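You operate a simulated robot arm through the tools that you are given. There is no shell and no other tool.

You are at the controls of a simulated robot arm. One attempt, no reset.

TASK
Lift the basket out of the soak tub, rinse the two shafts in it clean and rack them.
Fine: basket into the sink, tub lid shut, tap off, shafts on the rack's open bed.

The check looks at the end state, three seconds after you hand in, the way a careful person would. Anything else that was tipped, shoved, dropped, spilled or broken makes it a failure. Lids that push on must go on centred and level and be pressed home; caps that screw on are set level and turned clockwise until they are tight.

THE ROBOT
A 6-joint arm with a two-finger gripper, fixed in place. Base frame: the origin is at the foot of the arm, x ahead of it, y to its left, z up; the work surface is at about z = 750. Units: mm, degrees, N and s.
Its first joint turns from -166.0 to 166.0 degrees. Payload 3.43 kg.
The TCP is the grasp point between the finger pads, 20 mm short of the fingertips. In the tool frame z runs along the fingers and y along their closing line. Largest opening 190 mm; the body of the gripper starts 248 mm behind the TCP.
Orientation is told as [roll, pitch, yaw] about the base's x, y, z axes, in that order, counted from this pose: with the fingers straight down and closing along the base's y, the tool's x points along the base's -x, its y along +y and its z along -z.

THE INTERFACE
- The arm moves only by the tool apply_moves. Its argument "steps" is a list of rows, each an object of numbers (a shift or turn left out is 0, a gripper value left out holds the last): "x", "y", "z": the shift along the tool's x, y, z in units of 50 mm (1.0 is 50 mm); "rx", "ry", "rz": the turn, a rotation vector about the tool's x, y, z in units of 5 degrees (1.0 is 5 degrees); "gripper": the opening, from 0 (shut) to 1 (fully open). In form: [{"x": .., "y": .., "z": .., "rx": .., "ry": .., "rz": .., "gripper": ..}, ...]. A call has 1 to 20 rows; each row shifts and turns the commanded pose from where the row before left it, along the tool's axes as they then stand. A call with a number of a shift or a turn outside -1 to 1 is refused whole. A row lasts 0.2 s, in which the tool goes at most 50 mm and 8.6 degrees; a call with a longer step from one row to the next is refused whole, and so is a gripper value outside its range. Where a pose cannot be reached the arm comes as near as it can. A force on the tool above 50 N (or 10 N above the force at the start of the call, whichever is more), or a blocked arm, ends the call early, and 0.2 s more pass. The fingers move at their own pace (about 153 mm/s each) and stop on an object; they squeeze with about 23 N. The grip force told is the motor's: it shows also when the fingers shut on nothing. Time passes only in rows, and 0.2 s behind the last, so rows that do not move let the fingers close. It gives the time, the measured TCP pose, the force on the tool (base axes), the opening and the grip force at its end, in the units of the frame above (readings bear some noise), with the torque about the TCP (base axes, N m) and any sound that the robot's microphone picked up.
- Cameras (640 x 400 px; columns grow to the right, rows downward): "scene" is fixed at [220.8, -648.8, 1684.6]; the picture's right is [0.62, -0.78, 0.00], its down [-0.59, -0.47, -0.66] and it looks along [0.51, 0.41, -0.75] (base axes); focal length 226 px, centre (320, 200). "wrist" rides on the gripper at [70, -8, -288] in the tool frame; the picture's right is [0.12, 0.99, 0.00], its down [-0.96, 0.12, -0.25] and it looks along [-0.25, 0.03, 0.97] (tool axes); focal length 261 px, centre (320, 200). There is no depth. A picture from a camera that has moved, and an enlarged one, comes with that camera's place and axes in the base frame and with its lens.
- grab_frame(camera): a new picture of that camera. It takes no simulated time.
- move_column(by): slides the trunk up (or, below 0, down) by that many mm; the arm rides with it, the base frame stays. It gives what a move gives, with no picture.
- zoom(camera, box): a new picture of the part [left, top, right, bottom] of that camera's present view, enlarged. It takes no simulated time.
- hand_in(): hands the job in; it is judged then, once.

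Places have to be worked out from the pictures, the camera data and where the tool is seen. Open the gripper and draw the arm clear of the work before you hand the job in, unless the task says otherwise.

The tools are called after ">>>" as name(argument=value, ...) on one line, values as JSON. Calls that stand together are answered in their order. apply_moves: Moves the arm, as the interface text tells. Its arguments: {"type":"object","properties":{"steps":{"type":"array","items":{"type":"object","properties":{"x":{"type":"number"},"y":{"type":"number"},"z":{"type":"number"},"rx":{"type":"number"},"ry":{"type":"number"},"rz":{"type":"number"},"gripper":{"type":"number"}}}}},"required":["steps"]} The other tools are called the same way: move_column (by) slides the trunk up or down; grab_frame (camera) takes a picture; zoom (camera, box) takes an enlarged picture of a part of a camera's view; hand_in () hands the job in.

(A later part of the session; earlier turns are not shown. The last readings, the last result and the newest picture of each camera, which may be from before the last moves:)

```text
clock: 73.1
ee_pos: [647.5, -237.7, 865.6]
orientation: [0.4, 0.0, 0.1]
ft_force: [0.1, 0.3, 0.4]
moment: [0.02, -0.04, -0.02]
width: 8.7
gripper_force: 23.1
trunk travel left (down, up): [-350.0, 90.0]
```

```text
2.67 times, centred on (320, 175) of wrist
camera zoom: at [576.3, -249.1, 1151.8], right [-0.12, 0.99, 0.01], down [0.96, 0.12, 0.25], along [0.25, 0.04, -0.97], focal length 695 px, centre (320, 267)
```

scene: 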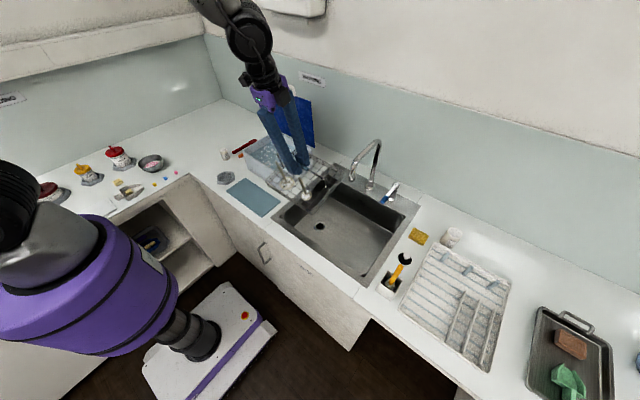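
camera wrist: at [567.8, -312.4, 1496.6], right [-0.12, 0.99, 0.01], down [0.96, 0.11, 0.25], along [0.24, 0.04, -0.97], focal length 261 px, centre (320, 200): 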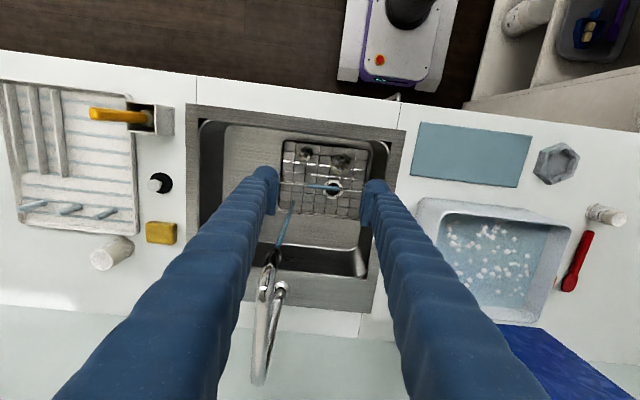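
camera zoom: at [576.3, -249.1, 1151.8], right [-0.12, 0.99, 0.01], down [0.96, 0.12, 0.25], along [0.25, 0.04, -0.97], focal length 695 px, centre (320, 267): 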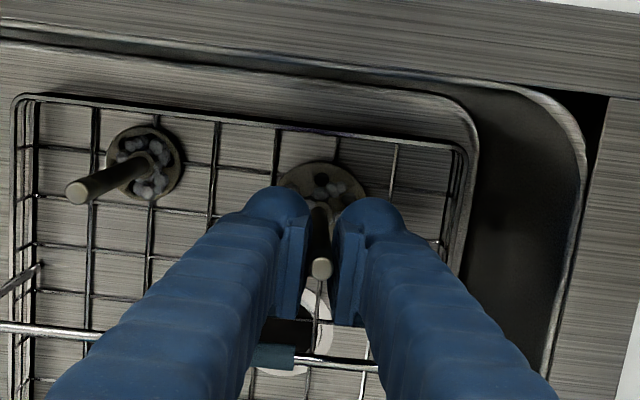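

Shaft 1 is held (8.7 mm). I lift it straight up 150 mm.

>>> apply_moves(steps=[{"z": -0.2}, {"z": -0.4}, {"z": -0.5}, {"z": -0.5}, {"z": -0.5}, {"z": -0.5}, {"z": -0.4}, {}])

>>> zoom(camera="scene", box=[280, 130, 400, 250])

>>> zoom(camera="wrist", box=[230, 100, 410, 250])

```text
clock: 74.9
ee_pos: [646.1, -238.5, 1015.1]
orientation: [0.3, 0.1, 0.1]
ft_force: [0.0, -0.3, -1.2]
moment: [0.0, 0.05, -0.01]
width: 8.3
gripper_force: 23.2
trunk travel left (down, up): [-350.0, 90.0]
```

```text
3.33 times, centred on (340, 190) of scene
camera zoom: at [220.8, -648.8, 1684.6], right [0.62, -0.78, 0.0], down [-0.59, -0.47, -0.66], along [0.51, 0.41, -0.75], focal length 752 px, centre (253, 233)
```

zoom: 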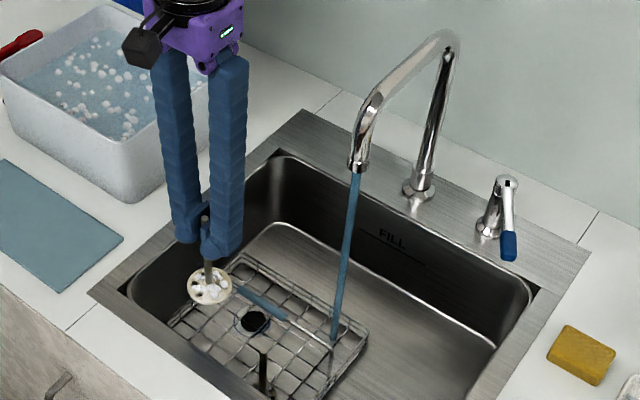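

```text
2.67 times, centred on (320, 175) of wrist
camera zoom: at [575.9, -250.0, 1302.8], right [-0.12, 0.99, 0.01], down [0.96, 0.12, 0.25], along [0.24, 0.04, -0.97], focal length 695 px, centre (320, 267)
```

zoom: 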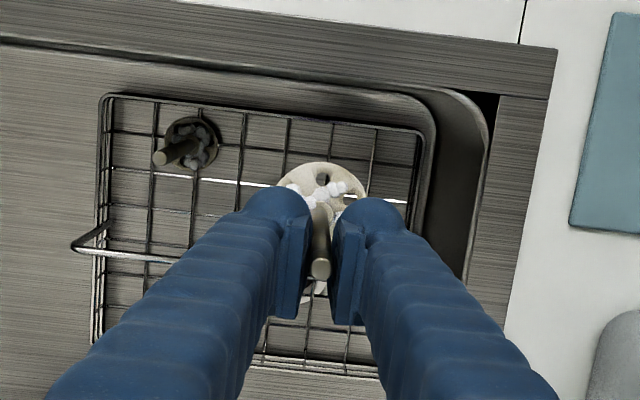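

Disc and shaft are clear of the basket. I move to the stream's y at x≈680 and tilt the tool 30° so the disc points toward the stream.

>>> apply_moves(steps=[{"x": -0.17, "y": -0.5}, {"x": -0.17, "y": -0.5}, {"x": -0.17, "y": -0.5}, {"x": -0.17, "y": -0.5}, {"y": -0.48}, {"ry": -1}, {"ry": -1}, {"ry": -1}, {"ry": -1}, {"ry": -1}, {"ry": -1}, {}])

>>> zoom(camera="scene", box=[280, 130, 400, 250])

>>> grab_frame(camera="wrist")

```text
clock: 77.5
ee_pos: [678.8, -361.9, 1014.2]
orientation: [0.4, -30.1, 0.0]
ft_force: [-0.8, -0.8, -1.0]
moment: [0.01, 0.05, 0.02]
width: 8.4
gripper_force: 23.5
trunk travel left (down, up): [-350.0, 90.0]
```

```text
3.33 times, centred on (340, 190) of scene
camera zoom: at [220.8, -648.8, 1684.6], right [0.62, -0.78, 0.0], down [-0.59, -0.47, -0.66], along [0.51, 0.41, -0.75], focal length 752 px, centre (253, 233)
```

zoom: 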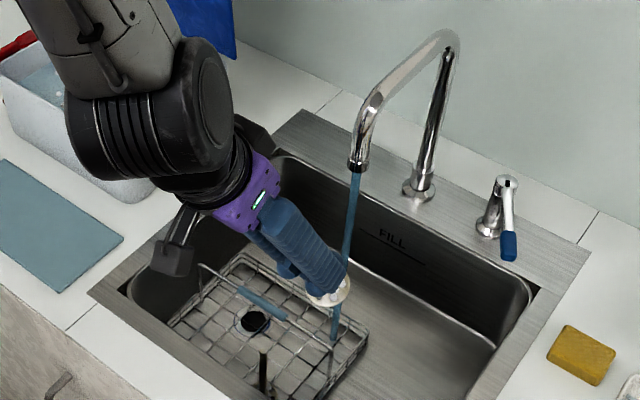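

```text
taken
camera wrist: at [475.7, -373.5, 1227.6], right [-0.11, 0.99, -0.05], down [0.71, 0.11, 0.7], along [0.7, 0.04, -0.72], focal length 261 px, centre (320, 200)
```

wrist: 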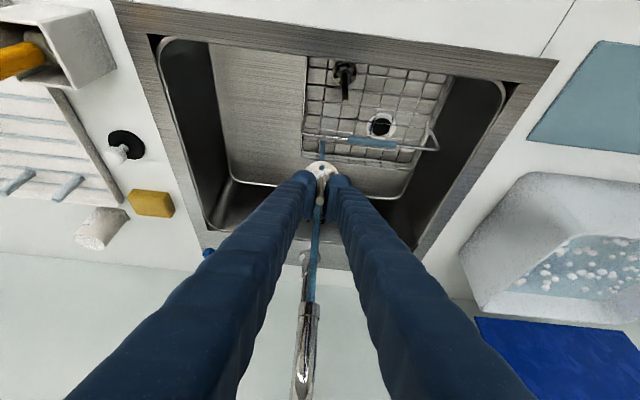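

The disc is next to the stream. I move +x 35 mm and lower 84 mm so it sits in the stream below the basin rim, then dwell.

>>> apply_moves(steps=[{"x": -0.3, "z": 0.175}, {"x": -0.3, "z": 0.175}, {"x": 0.28, "z": 0.485}, {"x": 0.28, "z": 0.485}, {"x": 0.28, "z": 0.485}, {}, {}, {}, {}, {}])

>>> zoom(camera="scene", box=[300, 150, 380, 230])

>>> zoom(camera="wrist", box=[270, 120, 370, 220])

```text
clock: 79.7
ee_pos: [714.8, -361.3, 930.6]
orientation: [0.4, -30.1, -0.1]
ft_force: [0.8, 0.3, -1.1]
moment: [0.02, 0.03, -0.01]
width: 8.7
gripper_force: 23.2
trunk travel left (down, up): [-350.0, 90.0]
```

```text
5.00 times, centred on (340, 190) of scene
camera zoom: at [220.8, -648.8, 1684.6], right [0.62, -0.78, 0.0], down [-0.59, -0.47, -0.66], along [0.51, 0.41, -0.75], focal length 1128 px, centre (220, 250)
```

zoom: 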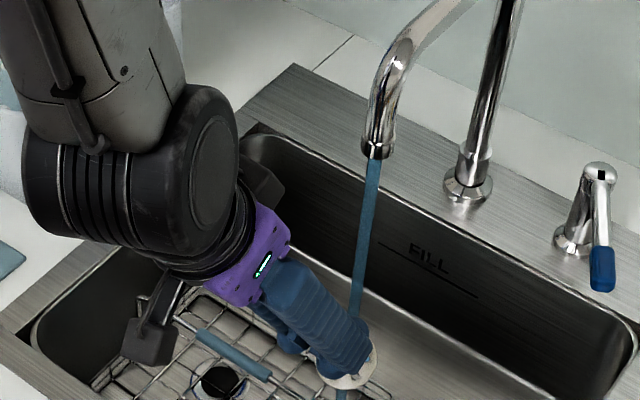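

```text
4.00 times, centred on (320, 170) of wrist
camera zoom: at [510.5, -372.5, 1143.0], right [-0.1, 0.99, -0.05], down [0.71, 0.11, 0.7], along [0.7, 0.04, -0.72], focal length 1043 px, centre (320, 320)
```

zoom: 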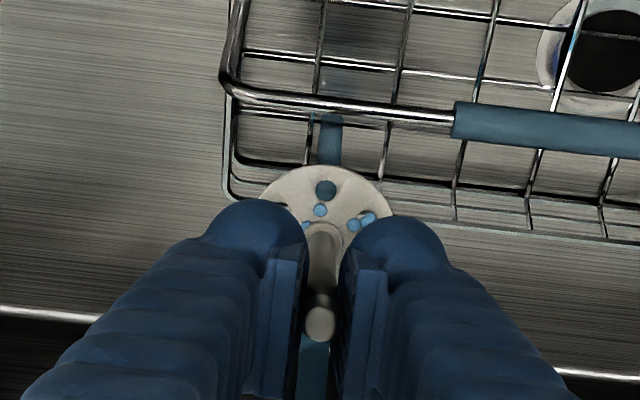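

The suds are already washing off the disc. I sweep the disc and shaft through the stream in x and y to rinse everything.

>>> apply_moves(steps=[{"y": 0.3}, {}, {}, {"y": -0.3}, {"y": -0.3}, {}, {}, {"y": 0.3}, {"x": -0.173, "z": 0.1}, {"x": -0.173, "z": 0.1}, {}, {"x": -0.173, "z": 0.1}, {}, {}, {}, {"x": 0.35, "z": -0.2}, {"x": 0.35, "z": -0.2}, {"x": 0.173, "z": -0.1}, {}, {}])

>>> zoom(camera="wrist", box=[270, 120, 370, 220])

>>> zoom(camera="scene", box=[300, 150, 380, 230])

```text
clock: 83.9
ee_pos: [694.5, -362.0, 928.6]
orientation: [0.5, -30.0, -0.1]
ft_force: [0.4, 0.0, -0.5]
moment: [-0.03, 0.04, 0.01]
width: 8.5
gripper_force: 22.5
trunk travel left (down, up): [-350.0, 90.0]
```

```text
4.00 times, centred on (320, 170) of wrist
camera zoom: at [491.1, -373.0, 1142.8], right [-0.1, 0.99, -0.05], down [0.71, 0.11, 0.7], along [0.7, 0.04, -0.72], focal length 1043 px, centre (320, 320)
```

zoom: 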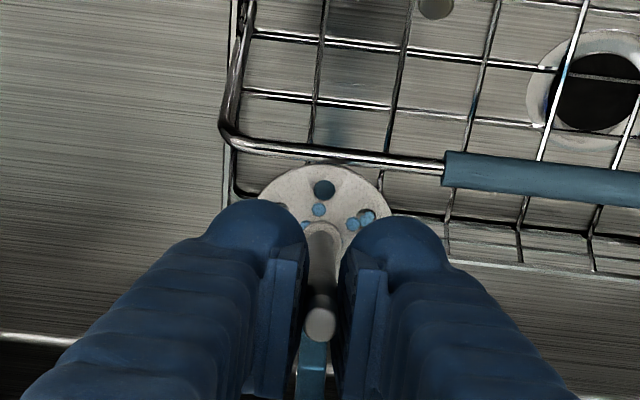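

```text
5.00 times, centred on (340, 190) of scene
camera zoom: at [220.8, -648.8, 1684.6], right [0.62, -0.78, 0.0], down [-0.59, -0.47, -0.66], along [0.51, 0.41, -0.75], focal length 1128 px, centre (220, 250)
```

zoom: 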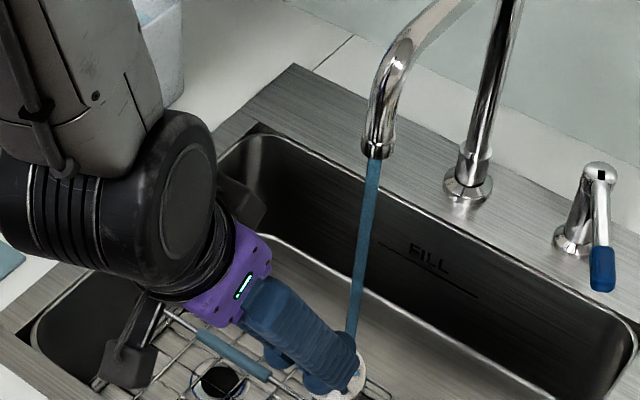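

The shaft and disc look lighter. I lift it out of the stream to inspect.

>>> apply_moves(steps=[{"x": -0.25, "z": -0.433}, {"x": -0.25, "z": -0.433}, {"x": -0.25, "z": -0.433}, {"x": 0.433, "z": -0.25}, {"x": 0.433, "z": -0.25}, {}])

>>> zoom(camera="wrist", box=[270, 120, 370, 220])

>>> zoom(camera="scene", box=[300, 150, 380, 230])

```text
clock: 85.3
ee_pos: [644.4, -362.5, 1005.1]
orientation: [0.5, -30.0, -0.1]
ft_force: [0.0, -0.4, -1.2]
moment: [-0.03, 0.05, -0.03]
width: 8.4
gripper_force: 22.7
trunk travel left (down, up): [-350.0, 90.0]
```

```text
4.00 times, centred on (320, 170) of wrist
camera zoom: at [440.0, -372.9, 1218.6], right [-0.1, 0.99, -0.05], down [0.71, 0.11, 0.7], along [0.7, 0.04, -0.72], focal length 1043 px, centre (320, 320)
```

zoom: 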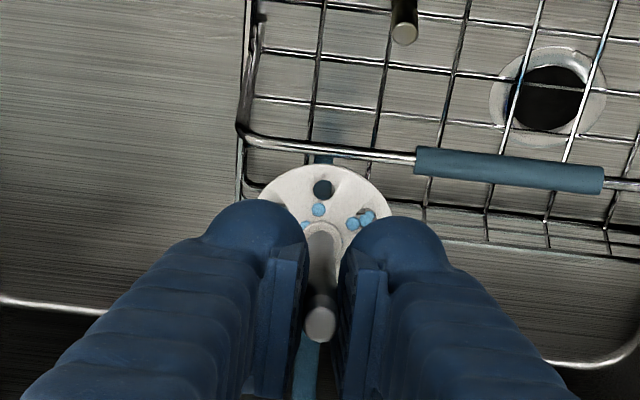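

```text
5.00 times, centred on (340, 190) of scene
camera zoom: at [220.8, -648.8, 1684.6], right [0.62, -0.78, 0.0], down [-0.59, -0.47, -0.66], along [0.51, 0.41, -0.75], focal length 1128 px, centre (220, 250)
```

zoom: 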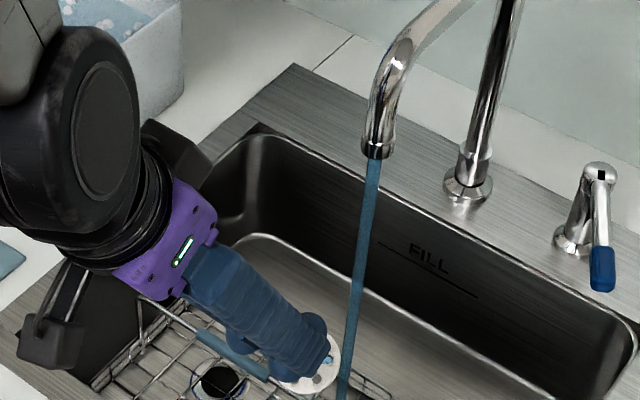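

>>> apply_moves(steps=[{"ry": 1}, {"ry": 1}, {"ry": 1}, {"ry": 1}, {"ry": 1}, {"ry": 1}, {"z": -0.8}, {}])

>>> zoom(camera="wrist", box=[270, 120, 370, 220])

>>> zoom(camera="scene", box=[300, 150, 360, 220])

```text
clock: 87.1
ee_pos: [646.9, -363.9, 1043.9]
orientation: [0.3, 0.1, 0.1]
ft_force: [0.5, 0.7, -0.9]
moment: [-0.02, 0.06, -0.01]
width: 8.3
gripper_force: 23.2
trunk travel left (down, up): [-350.0, 90.0]
```

```text
4.00 times, centred on (320, 170) of wrist
camera zoom: at [577.6, -374.2, 1331.0], right [-0.12, 0.99, 0.01], down [0.96, 0.12, 0.25], along [0.24, 0.04, -0.97], focal length 1043 px, centre (320, 320)
```

zoom: 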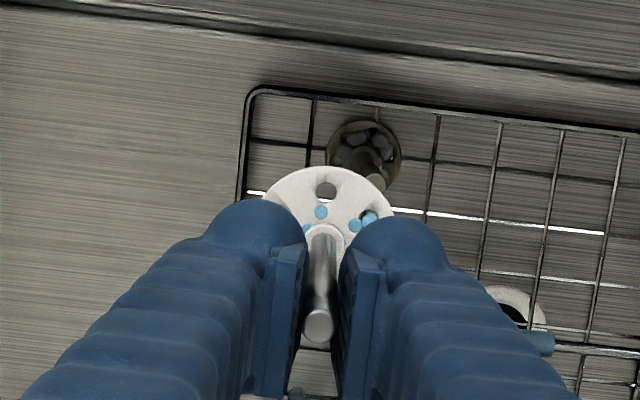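

```text
5.71 times, centred on (330, 185) of scene
camera zoom: at [220.8, -648.8, 1684.6], right [0.62, -0.78, 0.0], down [-0.59, -0.47, -0.66], along [0.51, 0.41, -0.75], focal length 1289 px, centre (263, 286)
```

zoom: 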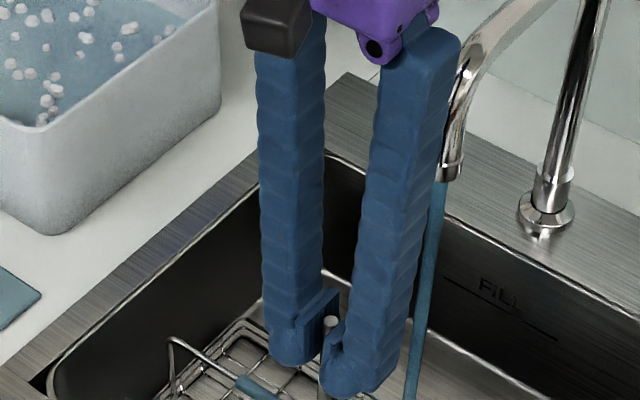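

The shaft is bright metal now, with only water droplets on the disc. I pause a moment to let it drip, then rise and carry it toward the rack to look at the open bed.

>>> apply_moves(steps=[{}, {}, {}, {}, {}, {}, {"z": -0.8}, {"z": -0.8}, {"z": -0.8}, {"z": -0.8}, {"x": 0.29, "y": -0.9}, {"x": 0.29, "y": -0.9}, {"x": 0.29, "y": -0.9}, {"x": 0.29, "y": -0.9}, {"x": 0.29, "y": -0.9}, {"x": 0.29, "y": -0.9}, {}])

>>> grab_frame(camera="wrist")

>>> zoom(camera="wrist", box=[60, 60, 320, 280])

>>> grab_frame(camera="scene")

```text
clock: 90.7
ee_pos: [559.2, -637.2, 1202.3]
orientation: [0.3, -0.1, 0.1]
ft_force: [0.0, -0.7, -0.9]
moment: [0.04, 0.04, -0.02]
width: 8.3
gripper_force: 23.0
trunk travel left (down, up): [-350.0, 90.0]
```

```text
taken
camera wrist: at [489.0, -647.9, 1488.9], right [-0.12, 0.99, 0.01], down [0.96, 0.12, 0.25], along [0.25, 0.04, -0.97], focal length 261 px, centre (320, 200)
```

wrist: 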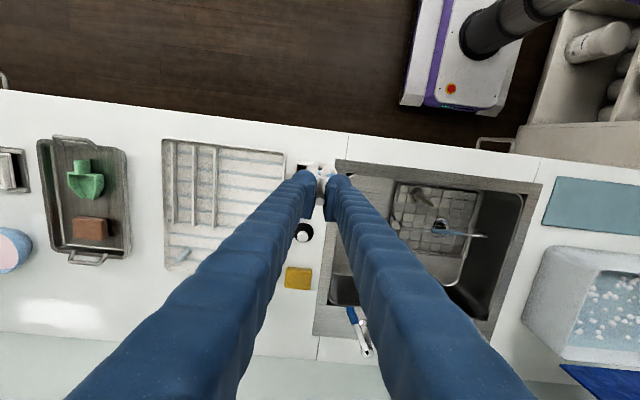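

```text
1.82 times, centred on (190, 170) of wrist
camera zoom: at [489.0, -647.9, 1488.9], right [-0.12, 0.99, 0.01], down [0.96, 0.12, 0.25], along [0.25, 0.04, -0.97], focal length 474 px, centre (556, 254)
```

zoom: 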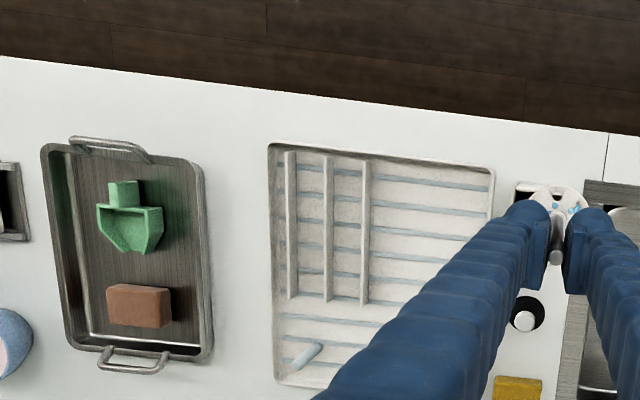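

```text
taken
```

scene: 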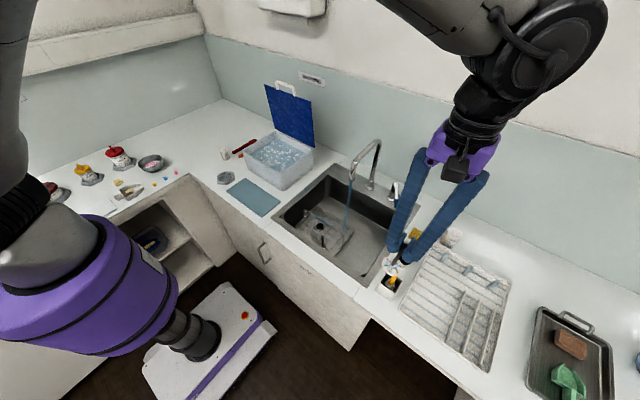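

Rack's open bed spans roughly y −722…−850, x 550…860, at the edge of reach. I move above its near corner for a closer look at the bed's bars.

>>> apply_moves(steps=[{"x": -0.15, "y": -0.6}, {"x": -0.15, "y": -0.6}, {"x": -0.15, "y": -0.6}, {"x": -0.15, "y": -0.6}, {}])

>>> grab_frame(camera="wrist")

>>> zoom(camera="wrist", box=[180, 80, 380, 230])

>>> zoom(camera="scene", box=[375, 215, 515, 355])

```text
clock: 91.9
ee_pos: [588.7, -755.1, 1201.6]
orientation: [0.5, 0.0, 0.0]
ft_force: [-0.5, 0.6, -1.0]
moment: [-0.05, -0.02, -0.02]
width: 8.4
gripper_force: 22.2
trunk travel left (down, up): [-350.0, 90.0]
```

```text
taken
camera wrist: at [518.3, -766.8, 1488.8], right [-0.12, 0.99, 0.01], down [0.96, 0.12, 0.25], along [0.25, 0.04, -0.97], focal length 261 px, centre (320, 200)
```

wrist: 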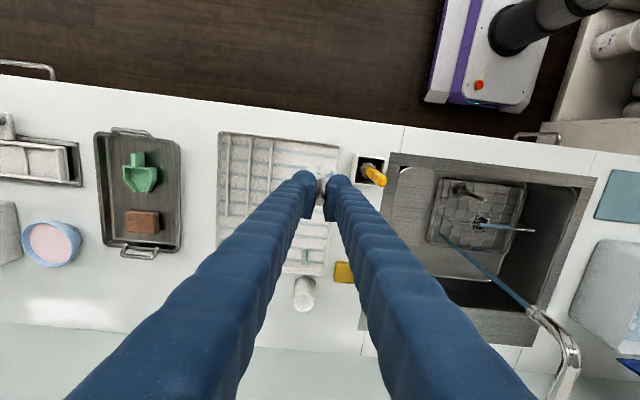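

```text
2.67 times, centred on (280, 155) of wrist
camera zoom: at [518.3, -766.8, 1488.8], right [-0.12, 0.99, 0.01], down [0.96, 0.12, 0.25], along [0.25, 0.04, -0.97], focal length 695 px, centre (427, 320)
```

zoom: 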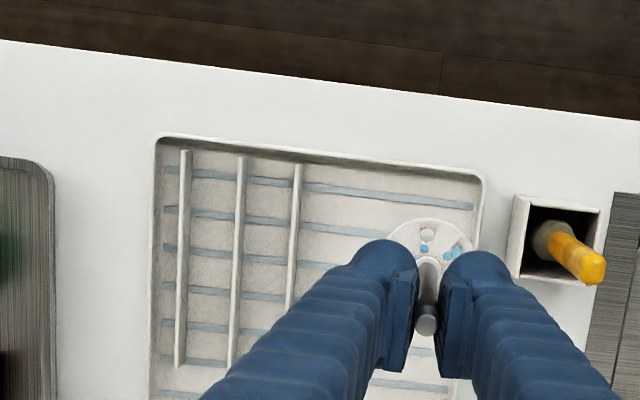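

```text
2.86 times, centred on (445, 285) of scene
camera zoom: at [220.8, -648.8, 1684.6], right [0.62, -0.78, 0.0], down [-0.59, -0.47, -0.66], along [0.51, 0.41, -0.75], focal length 645 px, centre (-37, -43)
```

zoom: 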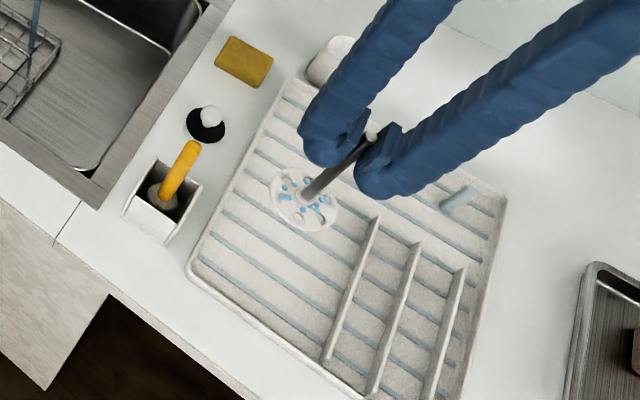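

Rails run along y at x≈566, 600, 633, 666. I'll test reach to the far spot between rails at about (649, −757), still above the bed.

>>> apply_moves(steps=[{"z": 0.6}, {"z": 0.6}, {"x": -0.4}, {"x": -0.4}, {"x": -0.4, "y": -0.04}, {}])

>>> zoom(camera="scene", box=[375, 215, 515, 355])

```text
clock: 93.3
ee_pos: [649.0, -755.7, 1142.6]
orientation: [0.4, 0.0, 0.1]
ft_force: [-0.2, 0.5, 0.1]
moment: [0.02, -0.04, 0.01]
width: 8.4
gripper_force: 22.8
trunk travel left (down, up): [-350.0, 90.0]
```

```text
2.86 times, centred on (445, 285) of scene
camera zoom: at [220.8, -648.8, 1684.6], right [0.62, -0.78, 0.0], down [-0.59, -0.47, -0.66], along [0.51, 0.41, -0.75], focal length 645 px, centre (-37, -43)
```

zoom: 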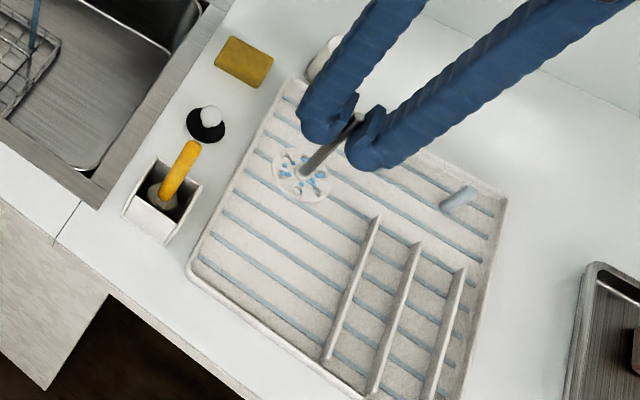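

Reach is fine there. I shift 12 mm further onto the bed and lower toward it, stopping above contact.

>>> apply_moves(steps=[{"y": -0.24, "z": 0.3}, {"z": 0.5}, {"z": 0.5}, {"z": 0.5}, {"z": 0.36}, {}])

>>> zoom(camera="scene", box=[395, 215, 495, 315])

>>> zoom(camera="wrist", box=[220, 80, 400, 230])

```text
clock: 94.7
ee_pos: [649.8, -768.5, 1033.6]
orientation: [0.5, 0.0, 0.1]
ft_force: [0.6, 0.7, -0.9]
moment: [0.04, -0.04, 0.05]
width: 8.2
gripper_force: 23.3
trunk travel left (down, up): [-350.0, 90.0]
```

```text
4.00 times, centred on (445, 265) of scene
camera zoom: at [220.8, -648.8, 1684.6], right [0.62, -0.78, 0.0], down [-0.59, -0.47, -0.66], along [0.51, 0.41, -0.75], focal length 902 px, centre (-180, -60)
```

zoom: 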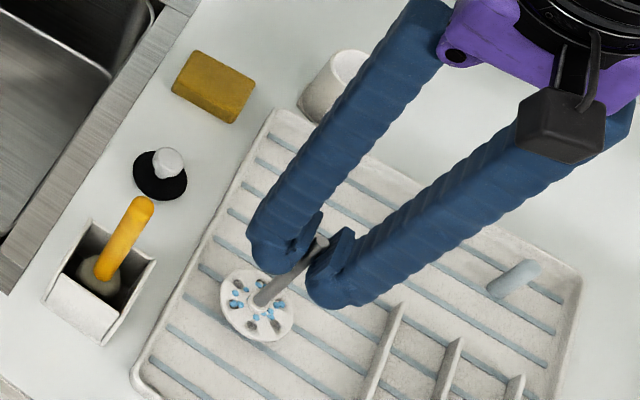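

```text
2.67 times, centred on (310, 155) of wrist
camera zoom: at [580.1, -778.5, 1321.2], right [-0.12, 0.99, 0.01], down [0.96, 0.12, 0.25], along [0.25, 0.04, -0.97], focal length 695 px, centre (347, 320)
```

zoom: 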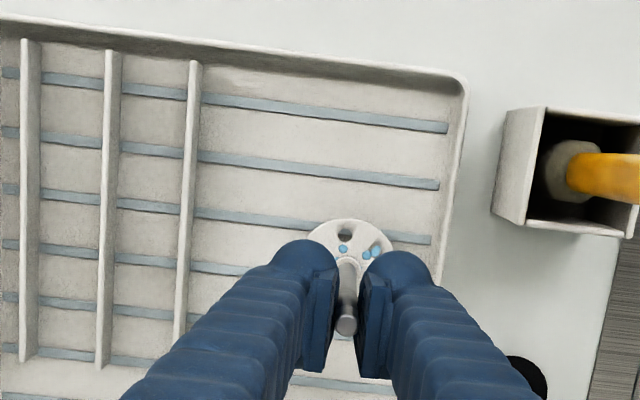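

Disc is above the gap between rails 3 and 4. I lower in small steps until it touches.

>>> apply_moves(steps=[{"z": 0.08}, {"z": 0.08}, {"z": 0.08}, {"z": 0.08}, {}])

>>> apply_moves(steps=[{"z": 0.06}, {"z": 0.06}, {}])

>>> zoom(camera="scene", box=[395, 235, 475, 315])

```text
clock: 95.9
ee_pos: [648.3, -766.5, 1017.3]
orientation: [0.5, -0.1, 0.0]
ft_force: [-0.3, 0.0, -0.5]
moment: [-0.01, 0.0, 0.02]
width: 8.4
gripper_force: 23.0
trunk travel left (down, up): [-350.0, 90.0]
```

```text
clock: 96.7
ee_pos: [650.0, -765.4, 1013.5]
orientation: [0.3, -0.1, 0.1]
ft_force: [1.6, 1.3, 19.0]
moment: [0.01, -0.09, -0.07]
width: 8.2
gripper_force: 22.6
trunk travel left (down, up): [-350.0, 90.0]
```

```text
5.00 times, centred on (435, 275) of scene
camera zoom: at [220.8, -648.8, 1684.6], right [0.62, -0.78, 0.0], down [-0.59, -0.47, -0.66], along [0.51, 0.41, -0.75], focal length 1128 px, centre (-255, -175)
```

zoom: 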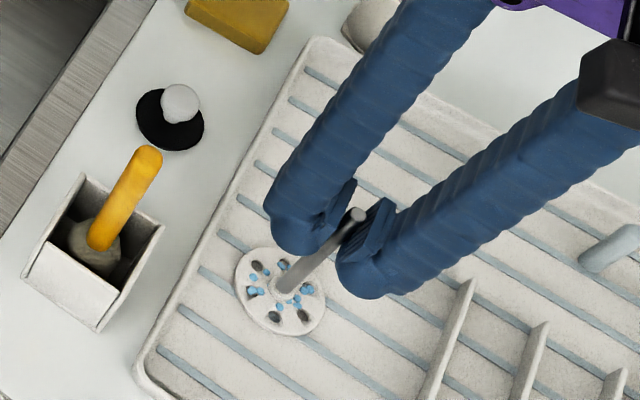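

Contact at TCP z≈1013. I relieve the pressure, open the fingers and rise straight up.

>>> apply_moves(steps=[{"z": -0.04}, {"gripper": 0.2}, {}, {}, {"z": -0.3}, {"z": -0.6}, {"z": -0.8}, {"z": -0.8}, {"z": -0.8}, {}])

>>> zoom(camera="scene", box=[385, 225, 485, 325])

>>> zoom(camera="wrist", box=[220, 80, 400, 230])

```text
clock: 98.9
ee_pos: [645.0, -761.5, 1175.7]
orientation: [0.5, 0.2, 0.2]
ft_force: [0.2, 1.0, -0.8]
moment: [-0.11, 0.19, -0.01]
width: 37.9
gripper_force: 0.1
out of reach, approached as far as the arm can: row 9
trunk travel left (down, up): [-350.0, 90.0]
```

```text
4.00 times, centred on (435, 275) of scene
camera zoom: at [220.8, -648.8, 1684.6], right [0.62, -0.78, 0.0], down [-0.59, -0.47, -0.66], along [0.51, 0.41, -0.75], focal length 902 px, centre (-140, -100)
```

zoom: 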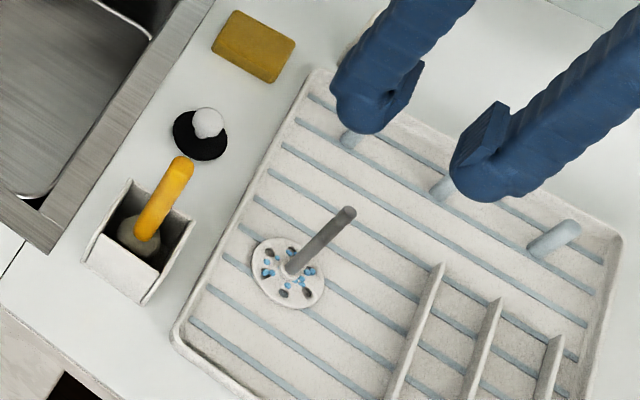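

```text
2.67 times, centred on (310, 155) of wrist
camera zoom: at [575.9, -772.4, 1462.2], right [-0.12, 0.99, 0.01], down [0.96, 0.12, 0.25], along [0.24, 0.04, -0.97], focal length 695 px, centre (347, 320)
```

zoom: 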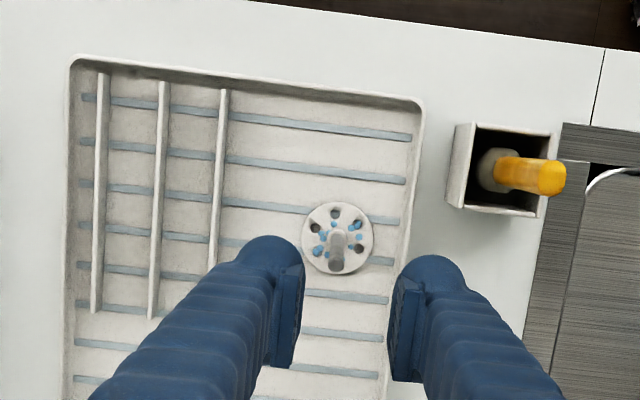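

Shaft 1 stands securely on the open bed. Now I go back for shaft 2 at about (627, −338).

>>> apply_moves(steps=[{"x": 0.04, "y": 0.94, "gripper": 0.25}, {"x": 0.04, "y": 0.94}, {"x": 0.04, "y": 0.94}, {"x": 0.04, "y": 0.94}, {"x": 0.04, "y": 0.94}, {"x": 0.04, "y": 0.94}, {"x": 0.04, "y": 0.94}, {"x": 0.04, "y": 0.94}, {"x": 0.04, "y": 0.94}, {"z": 0.9}, {"z": 0.9}, {"z": 0.9}, {"z": 0.9}, {"z": 0.9}, {}])

>>> zoom(camera="wrist", box=[230, 100, 410, 250])

>>> zoom(camera="scene", box=[280, 150, 380, 250])

```text
clock: 102.1
ee_pos: [725.1, -716.4, 999.3]
orientation: [0.6, 0.1, 0.1]
ft_force: [-0.3, 0.8, 0.6]
moment: [0.02, -0.02, 0.0]
width: 47.5
gripper_force: 0.1
out of reach, approached as far as the arm can: row 1, 2, 3, 4, 5, 6, 7, 8, 9, 10, 11, 12, 13
trunk travel left (down, up): [-350.0, 90.0]
```

```text
2.67 times, centred on (320, 175) of wrist
camera zoom: at [655.1, -728.4, 1286.1], right [-0.12, 0.99, 0.01], down [0.96, 0.11, 0.25], along [0.24, 0.04, -0.97], focal length 695 px, centre (320, 267)
```

zoom: 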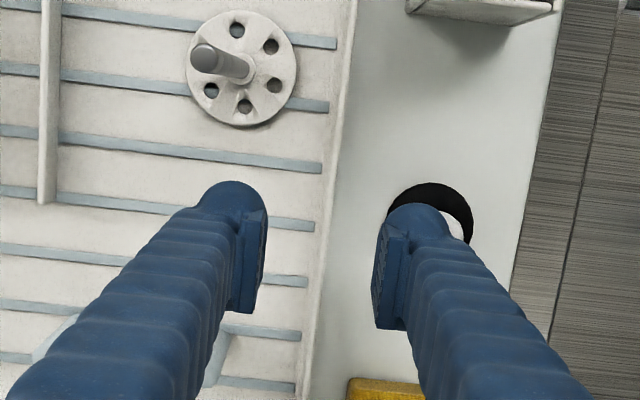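

```text
4.00 times, centred on (330, 200) of scene
camera zoom: at [220.8, -648.8, 1684.6], right [0.62, -0.78, 0.0], down [-0.59, -0.47, -0.66], along [0.51, 0.41, -0.75], focal length 902 px, centre (280, 200)
```

zoom: 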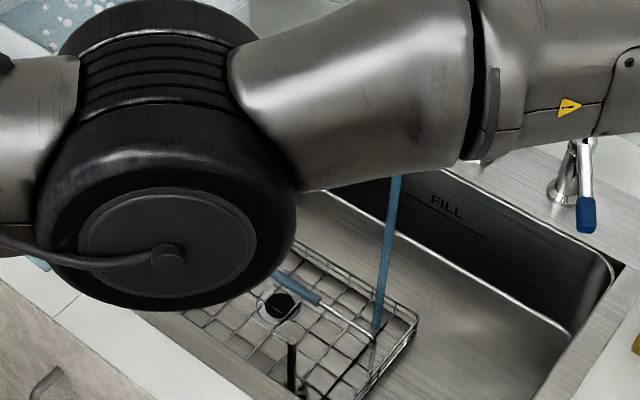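

The arm slid along its reach limit instead of going to the sink; nothing was touched (forces ≈0, shaft 1 still standing). I'll move carefully in small checked steps: first +y, away from the shaft.

>>> apply_moves(steps=[{"y": 0.3}, {}])

```text
clock: 102.7
ee_pos: [731.5, -708.8, 998.7]
orientation: [0.6, 0.3, 0.1]
ft_force: [0.5, -0.2, -0.3]
moment: [-0.02, -0.02, 0.02]
width: 47.0
gripper_force: 0.0
out of reach, approached as far as the arm can: row 1
trunk travel left (down, up): [-350.0, 90.0]
```

>>> apply_moves(steps=[{"x": 0.65, "y": 0.65}, {}])

```text
clock: 103.3
ee_pos: [731.8, -708.0, 999.6]
orientation: [0.6, 0.2, 0.1]
ft_force: [-0.1, -0.4, -0.3]
moment: [0.0, -0.02, 0.0]
width: 47.5
gripper_force: 0.0
out of reach, approached as far as the arm can: row 1
trunk travel left (down, up): [-350.0, 90.0]
```

The arm is fully stretched (elbow straight), so inward moves stall. I try many tiny inward steps to let the elbow start bending.

>>> apply_moves(steps=[{"x": 0.03, "y": 0.03}, {"x": 0.03, "y": 0.03}, {"x": 0.03, "y": 0.03}, {"x": 0.03, "y": 0.03}, {"x": 0.03, "y": 0.03}, {"x": 0.03, "y": 0.03}])

```text
clock: 104.7
ee_pos: [732.1, -707.9, 998.4]
orientation: [0.6, 0.3, 0.1]
ft_force: [0.5, 1.3, -0.5]
moment: [-0.01, -0.01, -0.03]
width: 47.4
gripper_force: 0.1
out of reach, approached as far as the arm can: row 2, 4, 6
trunk travel left (down, up): [-350.0, 90.0]
```

>>> apply_moves(steps=[{"x": 0.15, "y": 0.15, "z": -0.5}, {"x": 0.15, "y": 0.15, "z": -0.5}, {}])

```text
clock: 105.5
ee_pos: [728.9, -704.6, 1048.9]
orientation: [0.7, 0.2, 0.1]
ft_force: [-0.1, 0.2, -0.1]
moment: [0.03, 0.02, 0.01]
width: 47.6
gripper_force: 0.0
out of reach, approached as far as the arm can: row 1, 2
trunk travel left (down, up): [-350.0, 90.0]
```

>>> apply_moves(steps=[{"x": 0.1, "y": 0.1, "z": 0.5}, {"x": 0.1, "y": 0.1, "z": 0.3}, {}])

```text
clock: 106.3
ee_pos: [731.1, -707.6, 1010.4]
orientation: [0.6, 0.2, 0.2]
ft_force: [0.1, -0.4, 0.1]
moment: [-0.02, -0.05, 0.02]
width: 47.5
gripper_force: 0.1
out of reach, approached as far as the arm can: row 1, 2
trunk travel left (down, up): [-350.0, 90.0]
```

>>> apply_moves(steps=[{"x": 0.45, "y": 0.45, "rx": -0.7, "ry": 0.7}, {}])

```text
clock: 106.9
ee_pos: [710.2, -686.6, 1011.2]
orientation: [3.9, 3.6, 0.3]
ft_force: [-0.1, -0.7, 0.1]
moment: [-0.01, 0.01, -0.03]
width: 47.3
gripper_force: 0.1
trunk travel left (down, up): [-350.0, 90.0]
```

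>>> apply_moves(steps=[{"x": 0.3, "y": 0.3}, {}])

```text
clock: 107.5
ee_pos: [706.9, -683.0, 1013.6]
orientation: [4.2, 3.8, 0.1]
ft_force: [0.4, 0.4, 0.0]
moment: [0.04, -0.02, -0.02]
width: 47.6
gripper_force: 0.1
out of reach, approached as far as the arm can: row 1
trunk travel left (down, up): [-350.0, 90.0]
```

Wrist-only motion works, so I use repeated inward tilts (wrist roughly fixed) — this should also start the elbow bending.

>>> apply_moves(steps=[{"x": 0.45, "y": 0.45, "rx": -0.7, "ry": 0.7}, {"x": 0.45, "y": 0.45, "rx": -0.7, "ry": 0.7}, {"x": 0.45, "y": 0.45, "rx": -0.7, "ry": 0.7}, {}])

```text
clock: 108.5
ee_pos: [634.8, -613.0, 1030.7]
orientation: [14.7, 13.8, 1.8]
ft_force: [-0.1, -0.3, 0.0]
moment: [0.01, 0.02, -0.02]
width: 47.6
gripper_force: 0.1
out of reach, approached as far as the arm can: row 2, 3
trunk travel left (down, up): [-350.0, 90.0]
```

Now try a pure inward translation again from here.

>>> apply_moves(steps=[{"x": 0.4, "y": 0.4}, {"x": 0.4, "y": 0.4}, {}])

```text
clock: 109.3
ee_pos: [598.8, -573.2, 1049.3]
orientation: [14.7, 13.8, 1.9]
ft_force: [0.6, -0.1, 0.2]
moment: [-0.07, 0.05, 0.03]
width: 47.7
gripper_force: 0.1
trunk travel left (down, up): [-350.0, 90.0]
```

Unstuck. I level the tool back to vertical here.

>>> apply_moves(steps=[{"rx": 0.72, "ry": -0.7}, {"rx": 0.72, "ry": -0.7}, {"rx": 0.72, "ry": -0.7}, {"rx": 0.72, "ry": -0.7}, {}])

>>> grab_frame(camera="scene")

>>> grab_frame(camera="wrist")

```text
clock: 110.5
ee_pos: [596.9, -575.1, 1049.1]
orientation: [0.0, 0.1, 0.1]
ft_force: [-0.2, -0.3, -0.6]
moment: [0.0, 0.03, -0.02]
width: 47.6
gripper_force: 0.0
trunk travel left (down, up): [-350.0, 90.0]
```

```text
taken
```

scene: 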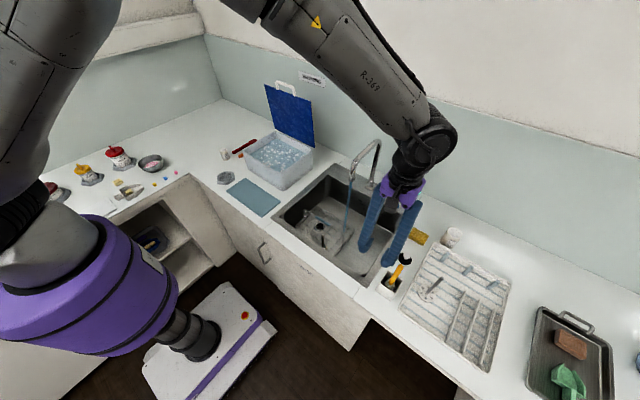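

```text
taken
camera wrist: at [527.2, -583.0, 1336.6], right [-0.12, 0.99, 0.0], down [0.96, 0.12, 0.25], along [0.25, 0.03, -0.97], focal length 261 px, centre (320, 200)
```

wrist: 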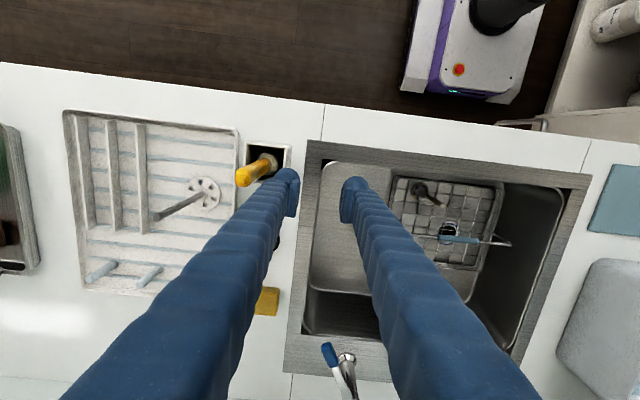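

All objects are intact. I now move to above shaft 2.

>>> apply_moves(steps=[{"x": -0.12, "y": 0.95}, {"x": -0.12, "y": 0.95}, {"x": -0.12, "y": 0.95}, {"x": -0.12, "y": 0.95}, {"x": -0.12, "y": 0.94}, {"z": 0.8}, {"z": 0.8}, {}])

>>> zoom(camera="wrist", box=[230, 100, 410, 250])

>>> zoom(camera="scene", box=[280, 150, 380, 250])

```text
clock: 112.3
ee_pos: [624.6, -336.6, 971.0]
orientation: [0.1, -0.1, 0.1]
ft_force: [0.3, 0.4, 0.3]
moment: [-0.03, -0.03, -0.02]
width: 47.5
gripper_force: 0.0
trunk travel left (down, up): [-350.0, 90.0]
```

```text
2.67 times, centred on (320, 175) of wrist
camera zoom: at [554.6, -346.8, 1258.0], right [-0.12, 0.99, 0.0], down [0.96, 0.12, 0.25], along [0.25, 0.03, -0.97], focal length 695 px, centre (320, 267)
```

zoom: 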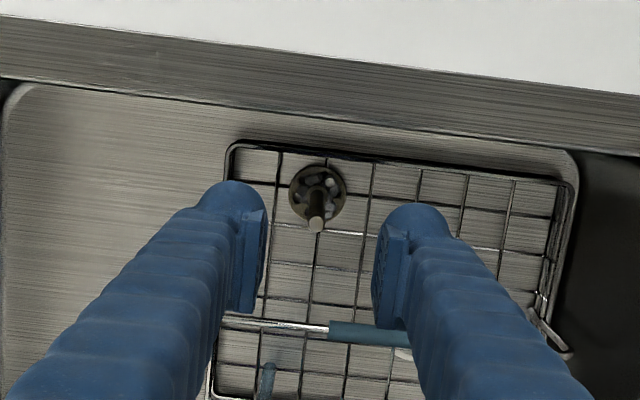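

```text
4.00 times, centred on (330, 200) of scene
camera zoom: at [220.8, -648.8, 1684.6], right [0.62, -0.78, 0.0], down [-0.59, -0.47, -0.66], along [0.51, 0.41, -0.75], focal length 902 px, centre (280, 200)
```

zoom: 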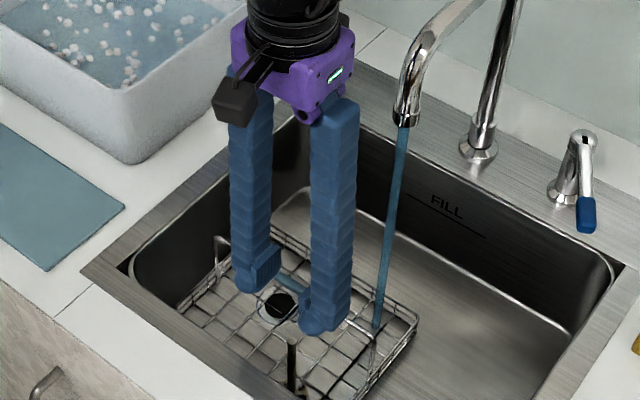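

Shaft 2 is at about (630, −340). I descend around it and close.

>>> apply_moves(steps=[{"x": -0.11, "y": -0.07, "z": 0.4}, {"z": 0.4}, {"z": 0.42}, {"z": 0.42}, {"z": 0.4}, {"z": 0.4}, {"gripper": 0.0}, {}, {}])

>>> zoom(camera="wrist", box=[230, 100, 410, 250])

```text
clock: 114.3
ee_pos: [632.0, -340.2, 847.4]
orientation: [-0.1, 0.0, 0.1]
ft_force: [0.4, 0.0, 0.2]
moment: [0.02, -0.04, -0.03]
width: 8.1
gripper_force: 23.1
trunk travel left (down, up): [-350.0, 90.0]
```

```text
2.67 times, centred on (320, 175) of wrist
camera zoom: at [562.3, -350.5, 1134.6], right [-0.12, 0.99, 0.0], down [0.96, 0.12, 0.25], along [0.25, 0.03, -0.97], focal length 695 px, centre (320, 267)
```

zoom: 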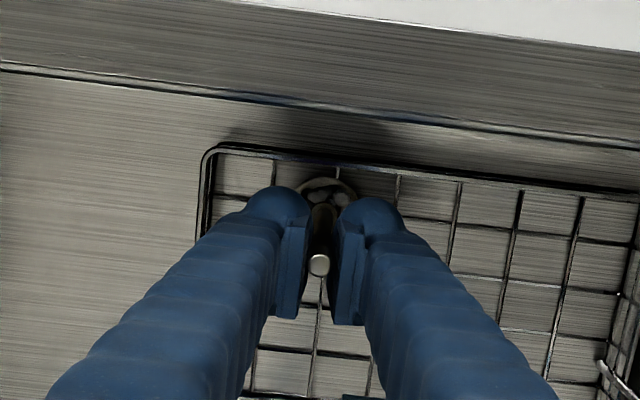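

Shaft 2 is held. I lift it, move over by the stream's y line and tilt 30°.

>>> apply_moves(steps=[{"z": -0.2}, {"z": -0.4}, {"z": -0.5}, {"z": -0.5}, {"z": -0.5}, {"z": -0.5}, {"z": -0.6}, {"x": -0.48, "y": -0.22}, {"x": -0.48, "y": -0.22}, {"ry": -1}, {"ry": -1}, {"ry": -1}, {"ry": -1}, {"ry": -1}, {"ry": -1}, {}])

>>> zoom(camera="scene", box=[290, 140, 390, 240])

>>> zoom(camera="wrist", box=[270, 120, 370, 220])

```text
clock: 117.7
ee_pos: [679.7, -360.6, 1006.4]
orientation: [0.1, -30.0, 0.3]
ft_force: [0.0, 0.5, -0.4]
moment: [0.05, 0.03, 0.05]
width: 7.9
gripper_force: 22.7
trunk travel left (down, up): [-350.0, 90.0]
```

```text
4.00 times, centred on (340, 190) of scene
camera zoom: at [220.8, -648.8, 1684.6], right [0.62, -0.78, 0.0], down [-0.59, -0.47, -0.66], along [0.51, 0.41, -0.75], focal length 902 px, centre (240, 240)
```

zoom: 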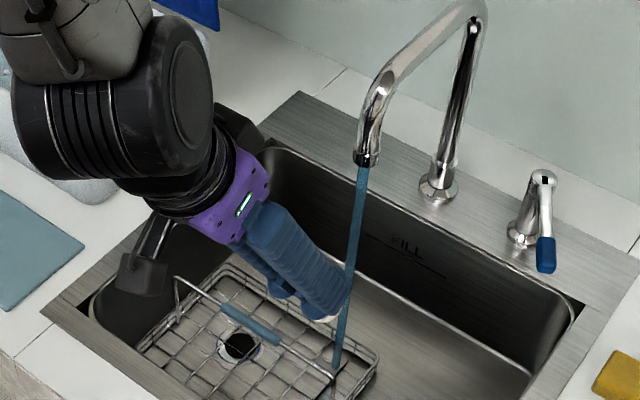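

```text
4.00 times, centred on (320, 170) of wrist
camera zoom: at [475.6, -371.6, 1221.2], right [-0.11, 0.99, -0.06], down [0.71, 0.12, 0.69], along [0.7, 0.03, -0.72], focal length 1043 px, centre (320, 320)
```

zoom: 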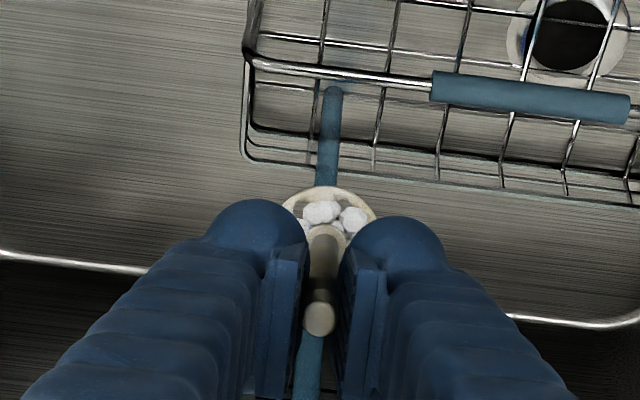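

Suds visible on disc 2. I move it +x 42 mm, down 90 mm into the stream, dwell and sweep as before.

>>> apply_moves(steps=[{"x": -0.36, "z": 0.21}, {"x": -0.36, "z": 0.21}, {"x": 0.3, "z": 0.52}, {"x": 0.3, "z": 0.52}, {"x": 0.3, "z": 0.52}, {}, {}, {}, {}, {}, {"y": 0.25}, {}, {}, {"y": -0.25}, {"y": -0.25}, {}, {}, {"y": 0.25}, {}])

>>> apply_moves(steps=[{"x": -0.173, "z": 0.1}, {"x": -0.173, "z": 0.1}, {}, {"x": -0.173, "z": 0.1}, {}, {}, {}, {}, {"x": 0.35, "z": -0.2}, {"x": 0.35, "z": -0.2}, {"x": 0.173, "z": -0.1}, {}, {}, {"x": -0.173, "z": 0.1}, {"x": -0.173, "z": 0.1}, {}, {}])

>>> zoom(camera="wrist", box=[270, 120, 370, 220])

>>> zoom(camera="scene", box=[290, 140, 390, 240])

```text
clock: 121.7
ee_pos: [722.4, -363.3, 917.2]
orientation: [0.0, -30.0, 0.2]
ft_force: [0.8, 0.9, -1.2]
moment: [-0.07, 0.05, -0.05]
width: 8.1
gripper_force: 23.5
trunk travel left (down, up): [-350.0, 90.0]
```

```text
clock: 125.3
ee_pos: [721.6, -361.5, 917.7]
orientation: [0.0, -30.0, 0.1]
ft_force: [-0.8, -0.2, -0.6]
moment: [0.0, 0.01, 0.03]
width: 7.7
gripper_force: 22.6
trunk travel left (down, up): [-350.0, 90.0]
```

```text
4.00 times, centred on (320, 170) of wrist
camera zoom: at [517.5, -371.5, 1131.4], right [-0.11, 0.99, -0.06], down [0.71, 0.12, 0.7], along [0.7, 0.03, -0.72], focal length 1043 px, centre (320, 320)
```

zoom: 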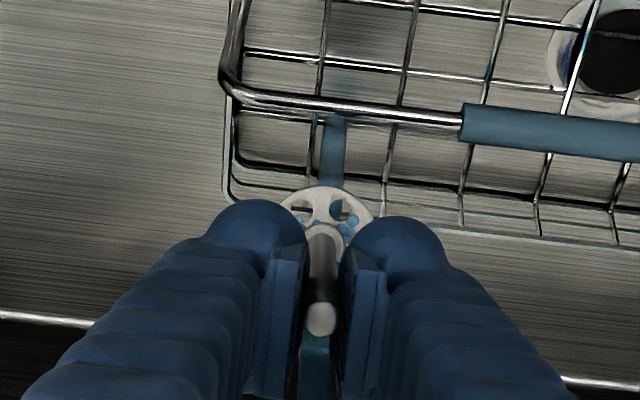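

```text
4.00 times, centred on (340, 190) of scene
camera zoom: at [220.8, -648.8, 1684.6], right [0.62, -0.78, 0.0], down [-0.59, -0.47, -0.66], along [0.51, 0.41, -0.75], focal length 902 px, centre (240, 240)
```

zoom: 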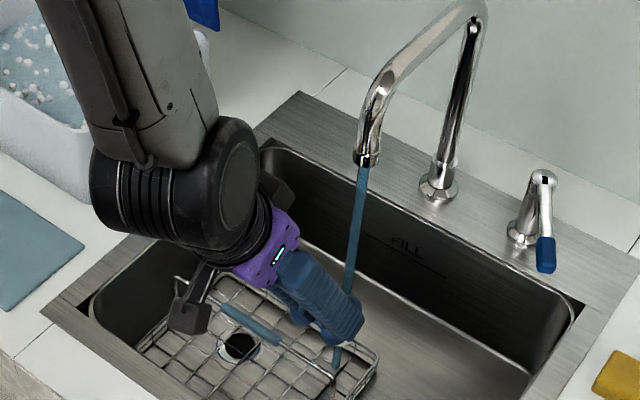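

Shaft 2 looks clean. I lift out of the stream, straighten and let it drip while inspecting.

>>> apply_moves(steps=[{"x": -0.25, "z": -0.433}, {"x": -0.25, "z": -0.433}, {"x": -0.25, "z": -0.433}, {"x": -0.25, "z": -0.433}, {"x": 0.433, "z": -0.25}, {"x": 0.433, "z": -0.25}, {"x": 0.433, "z": -0.25}, {"ry": 1}, {"ry": 1}, {"ry": 1}, {"ry": 1}, {"ry": 1}, {"ry": 1}, {}, {}, {}, {}, {}])

>>> zoom(camera="wrist", box=[270, 120, 370, 220])

>>> zoom(camera="scene", box=[290, 140, 390, 240])

```text
clock: 129.1
ee_pos: [645.1, -362.4, 1017.4]
orientation: [-0.1, 0.0, 0.1]
ft_force: [0.3, 0.4, -0.9]
moment: [-0.01, 0.0, 0.0]
width: 8.3
gripper_force: 23.2
trunk travel left (down, up): [-350.0, 90.0]
```

```text
4.00 times, centred on (320, 170) of wrist
camera zoom: at [576.1, -371.5, 1304.5], right [-0.12, 0.99, 0.0], down [0.96, 0.12, 0.25], along [0.25, 0.03, -0.97], focal length 1043 px, centre (320, 320)
```

zoom: 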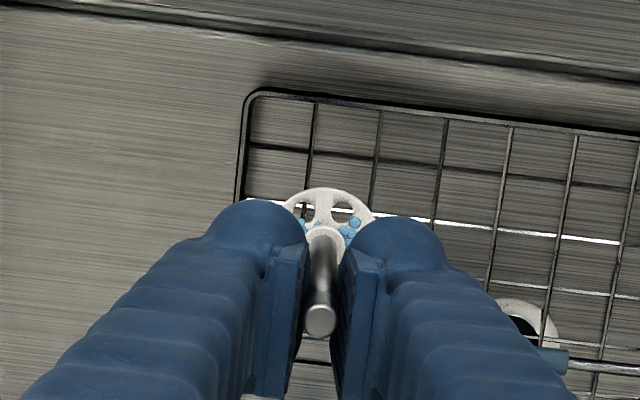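

```text
4.00 times, centred on (340, 190) of scene
camera zoom: at [220.8, -648.8, 1684.6], right [0.62, -0.78, 0.0], down [-0.59, -0.47, -0.66], along [0.51, 0.41, -0.75], focal length 902 px, centre (240, 240)
```

zoom: 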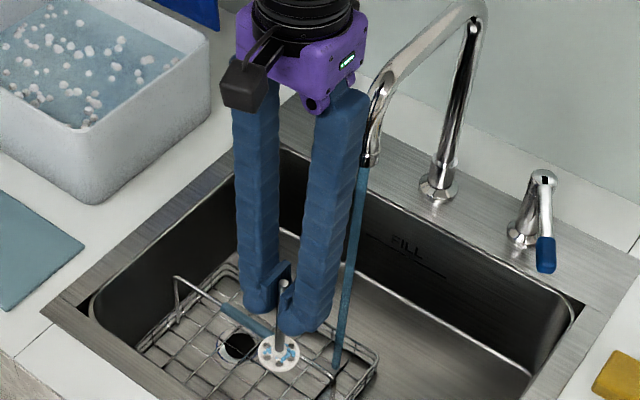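

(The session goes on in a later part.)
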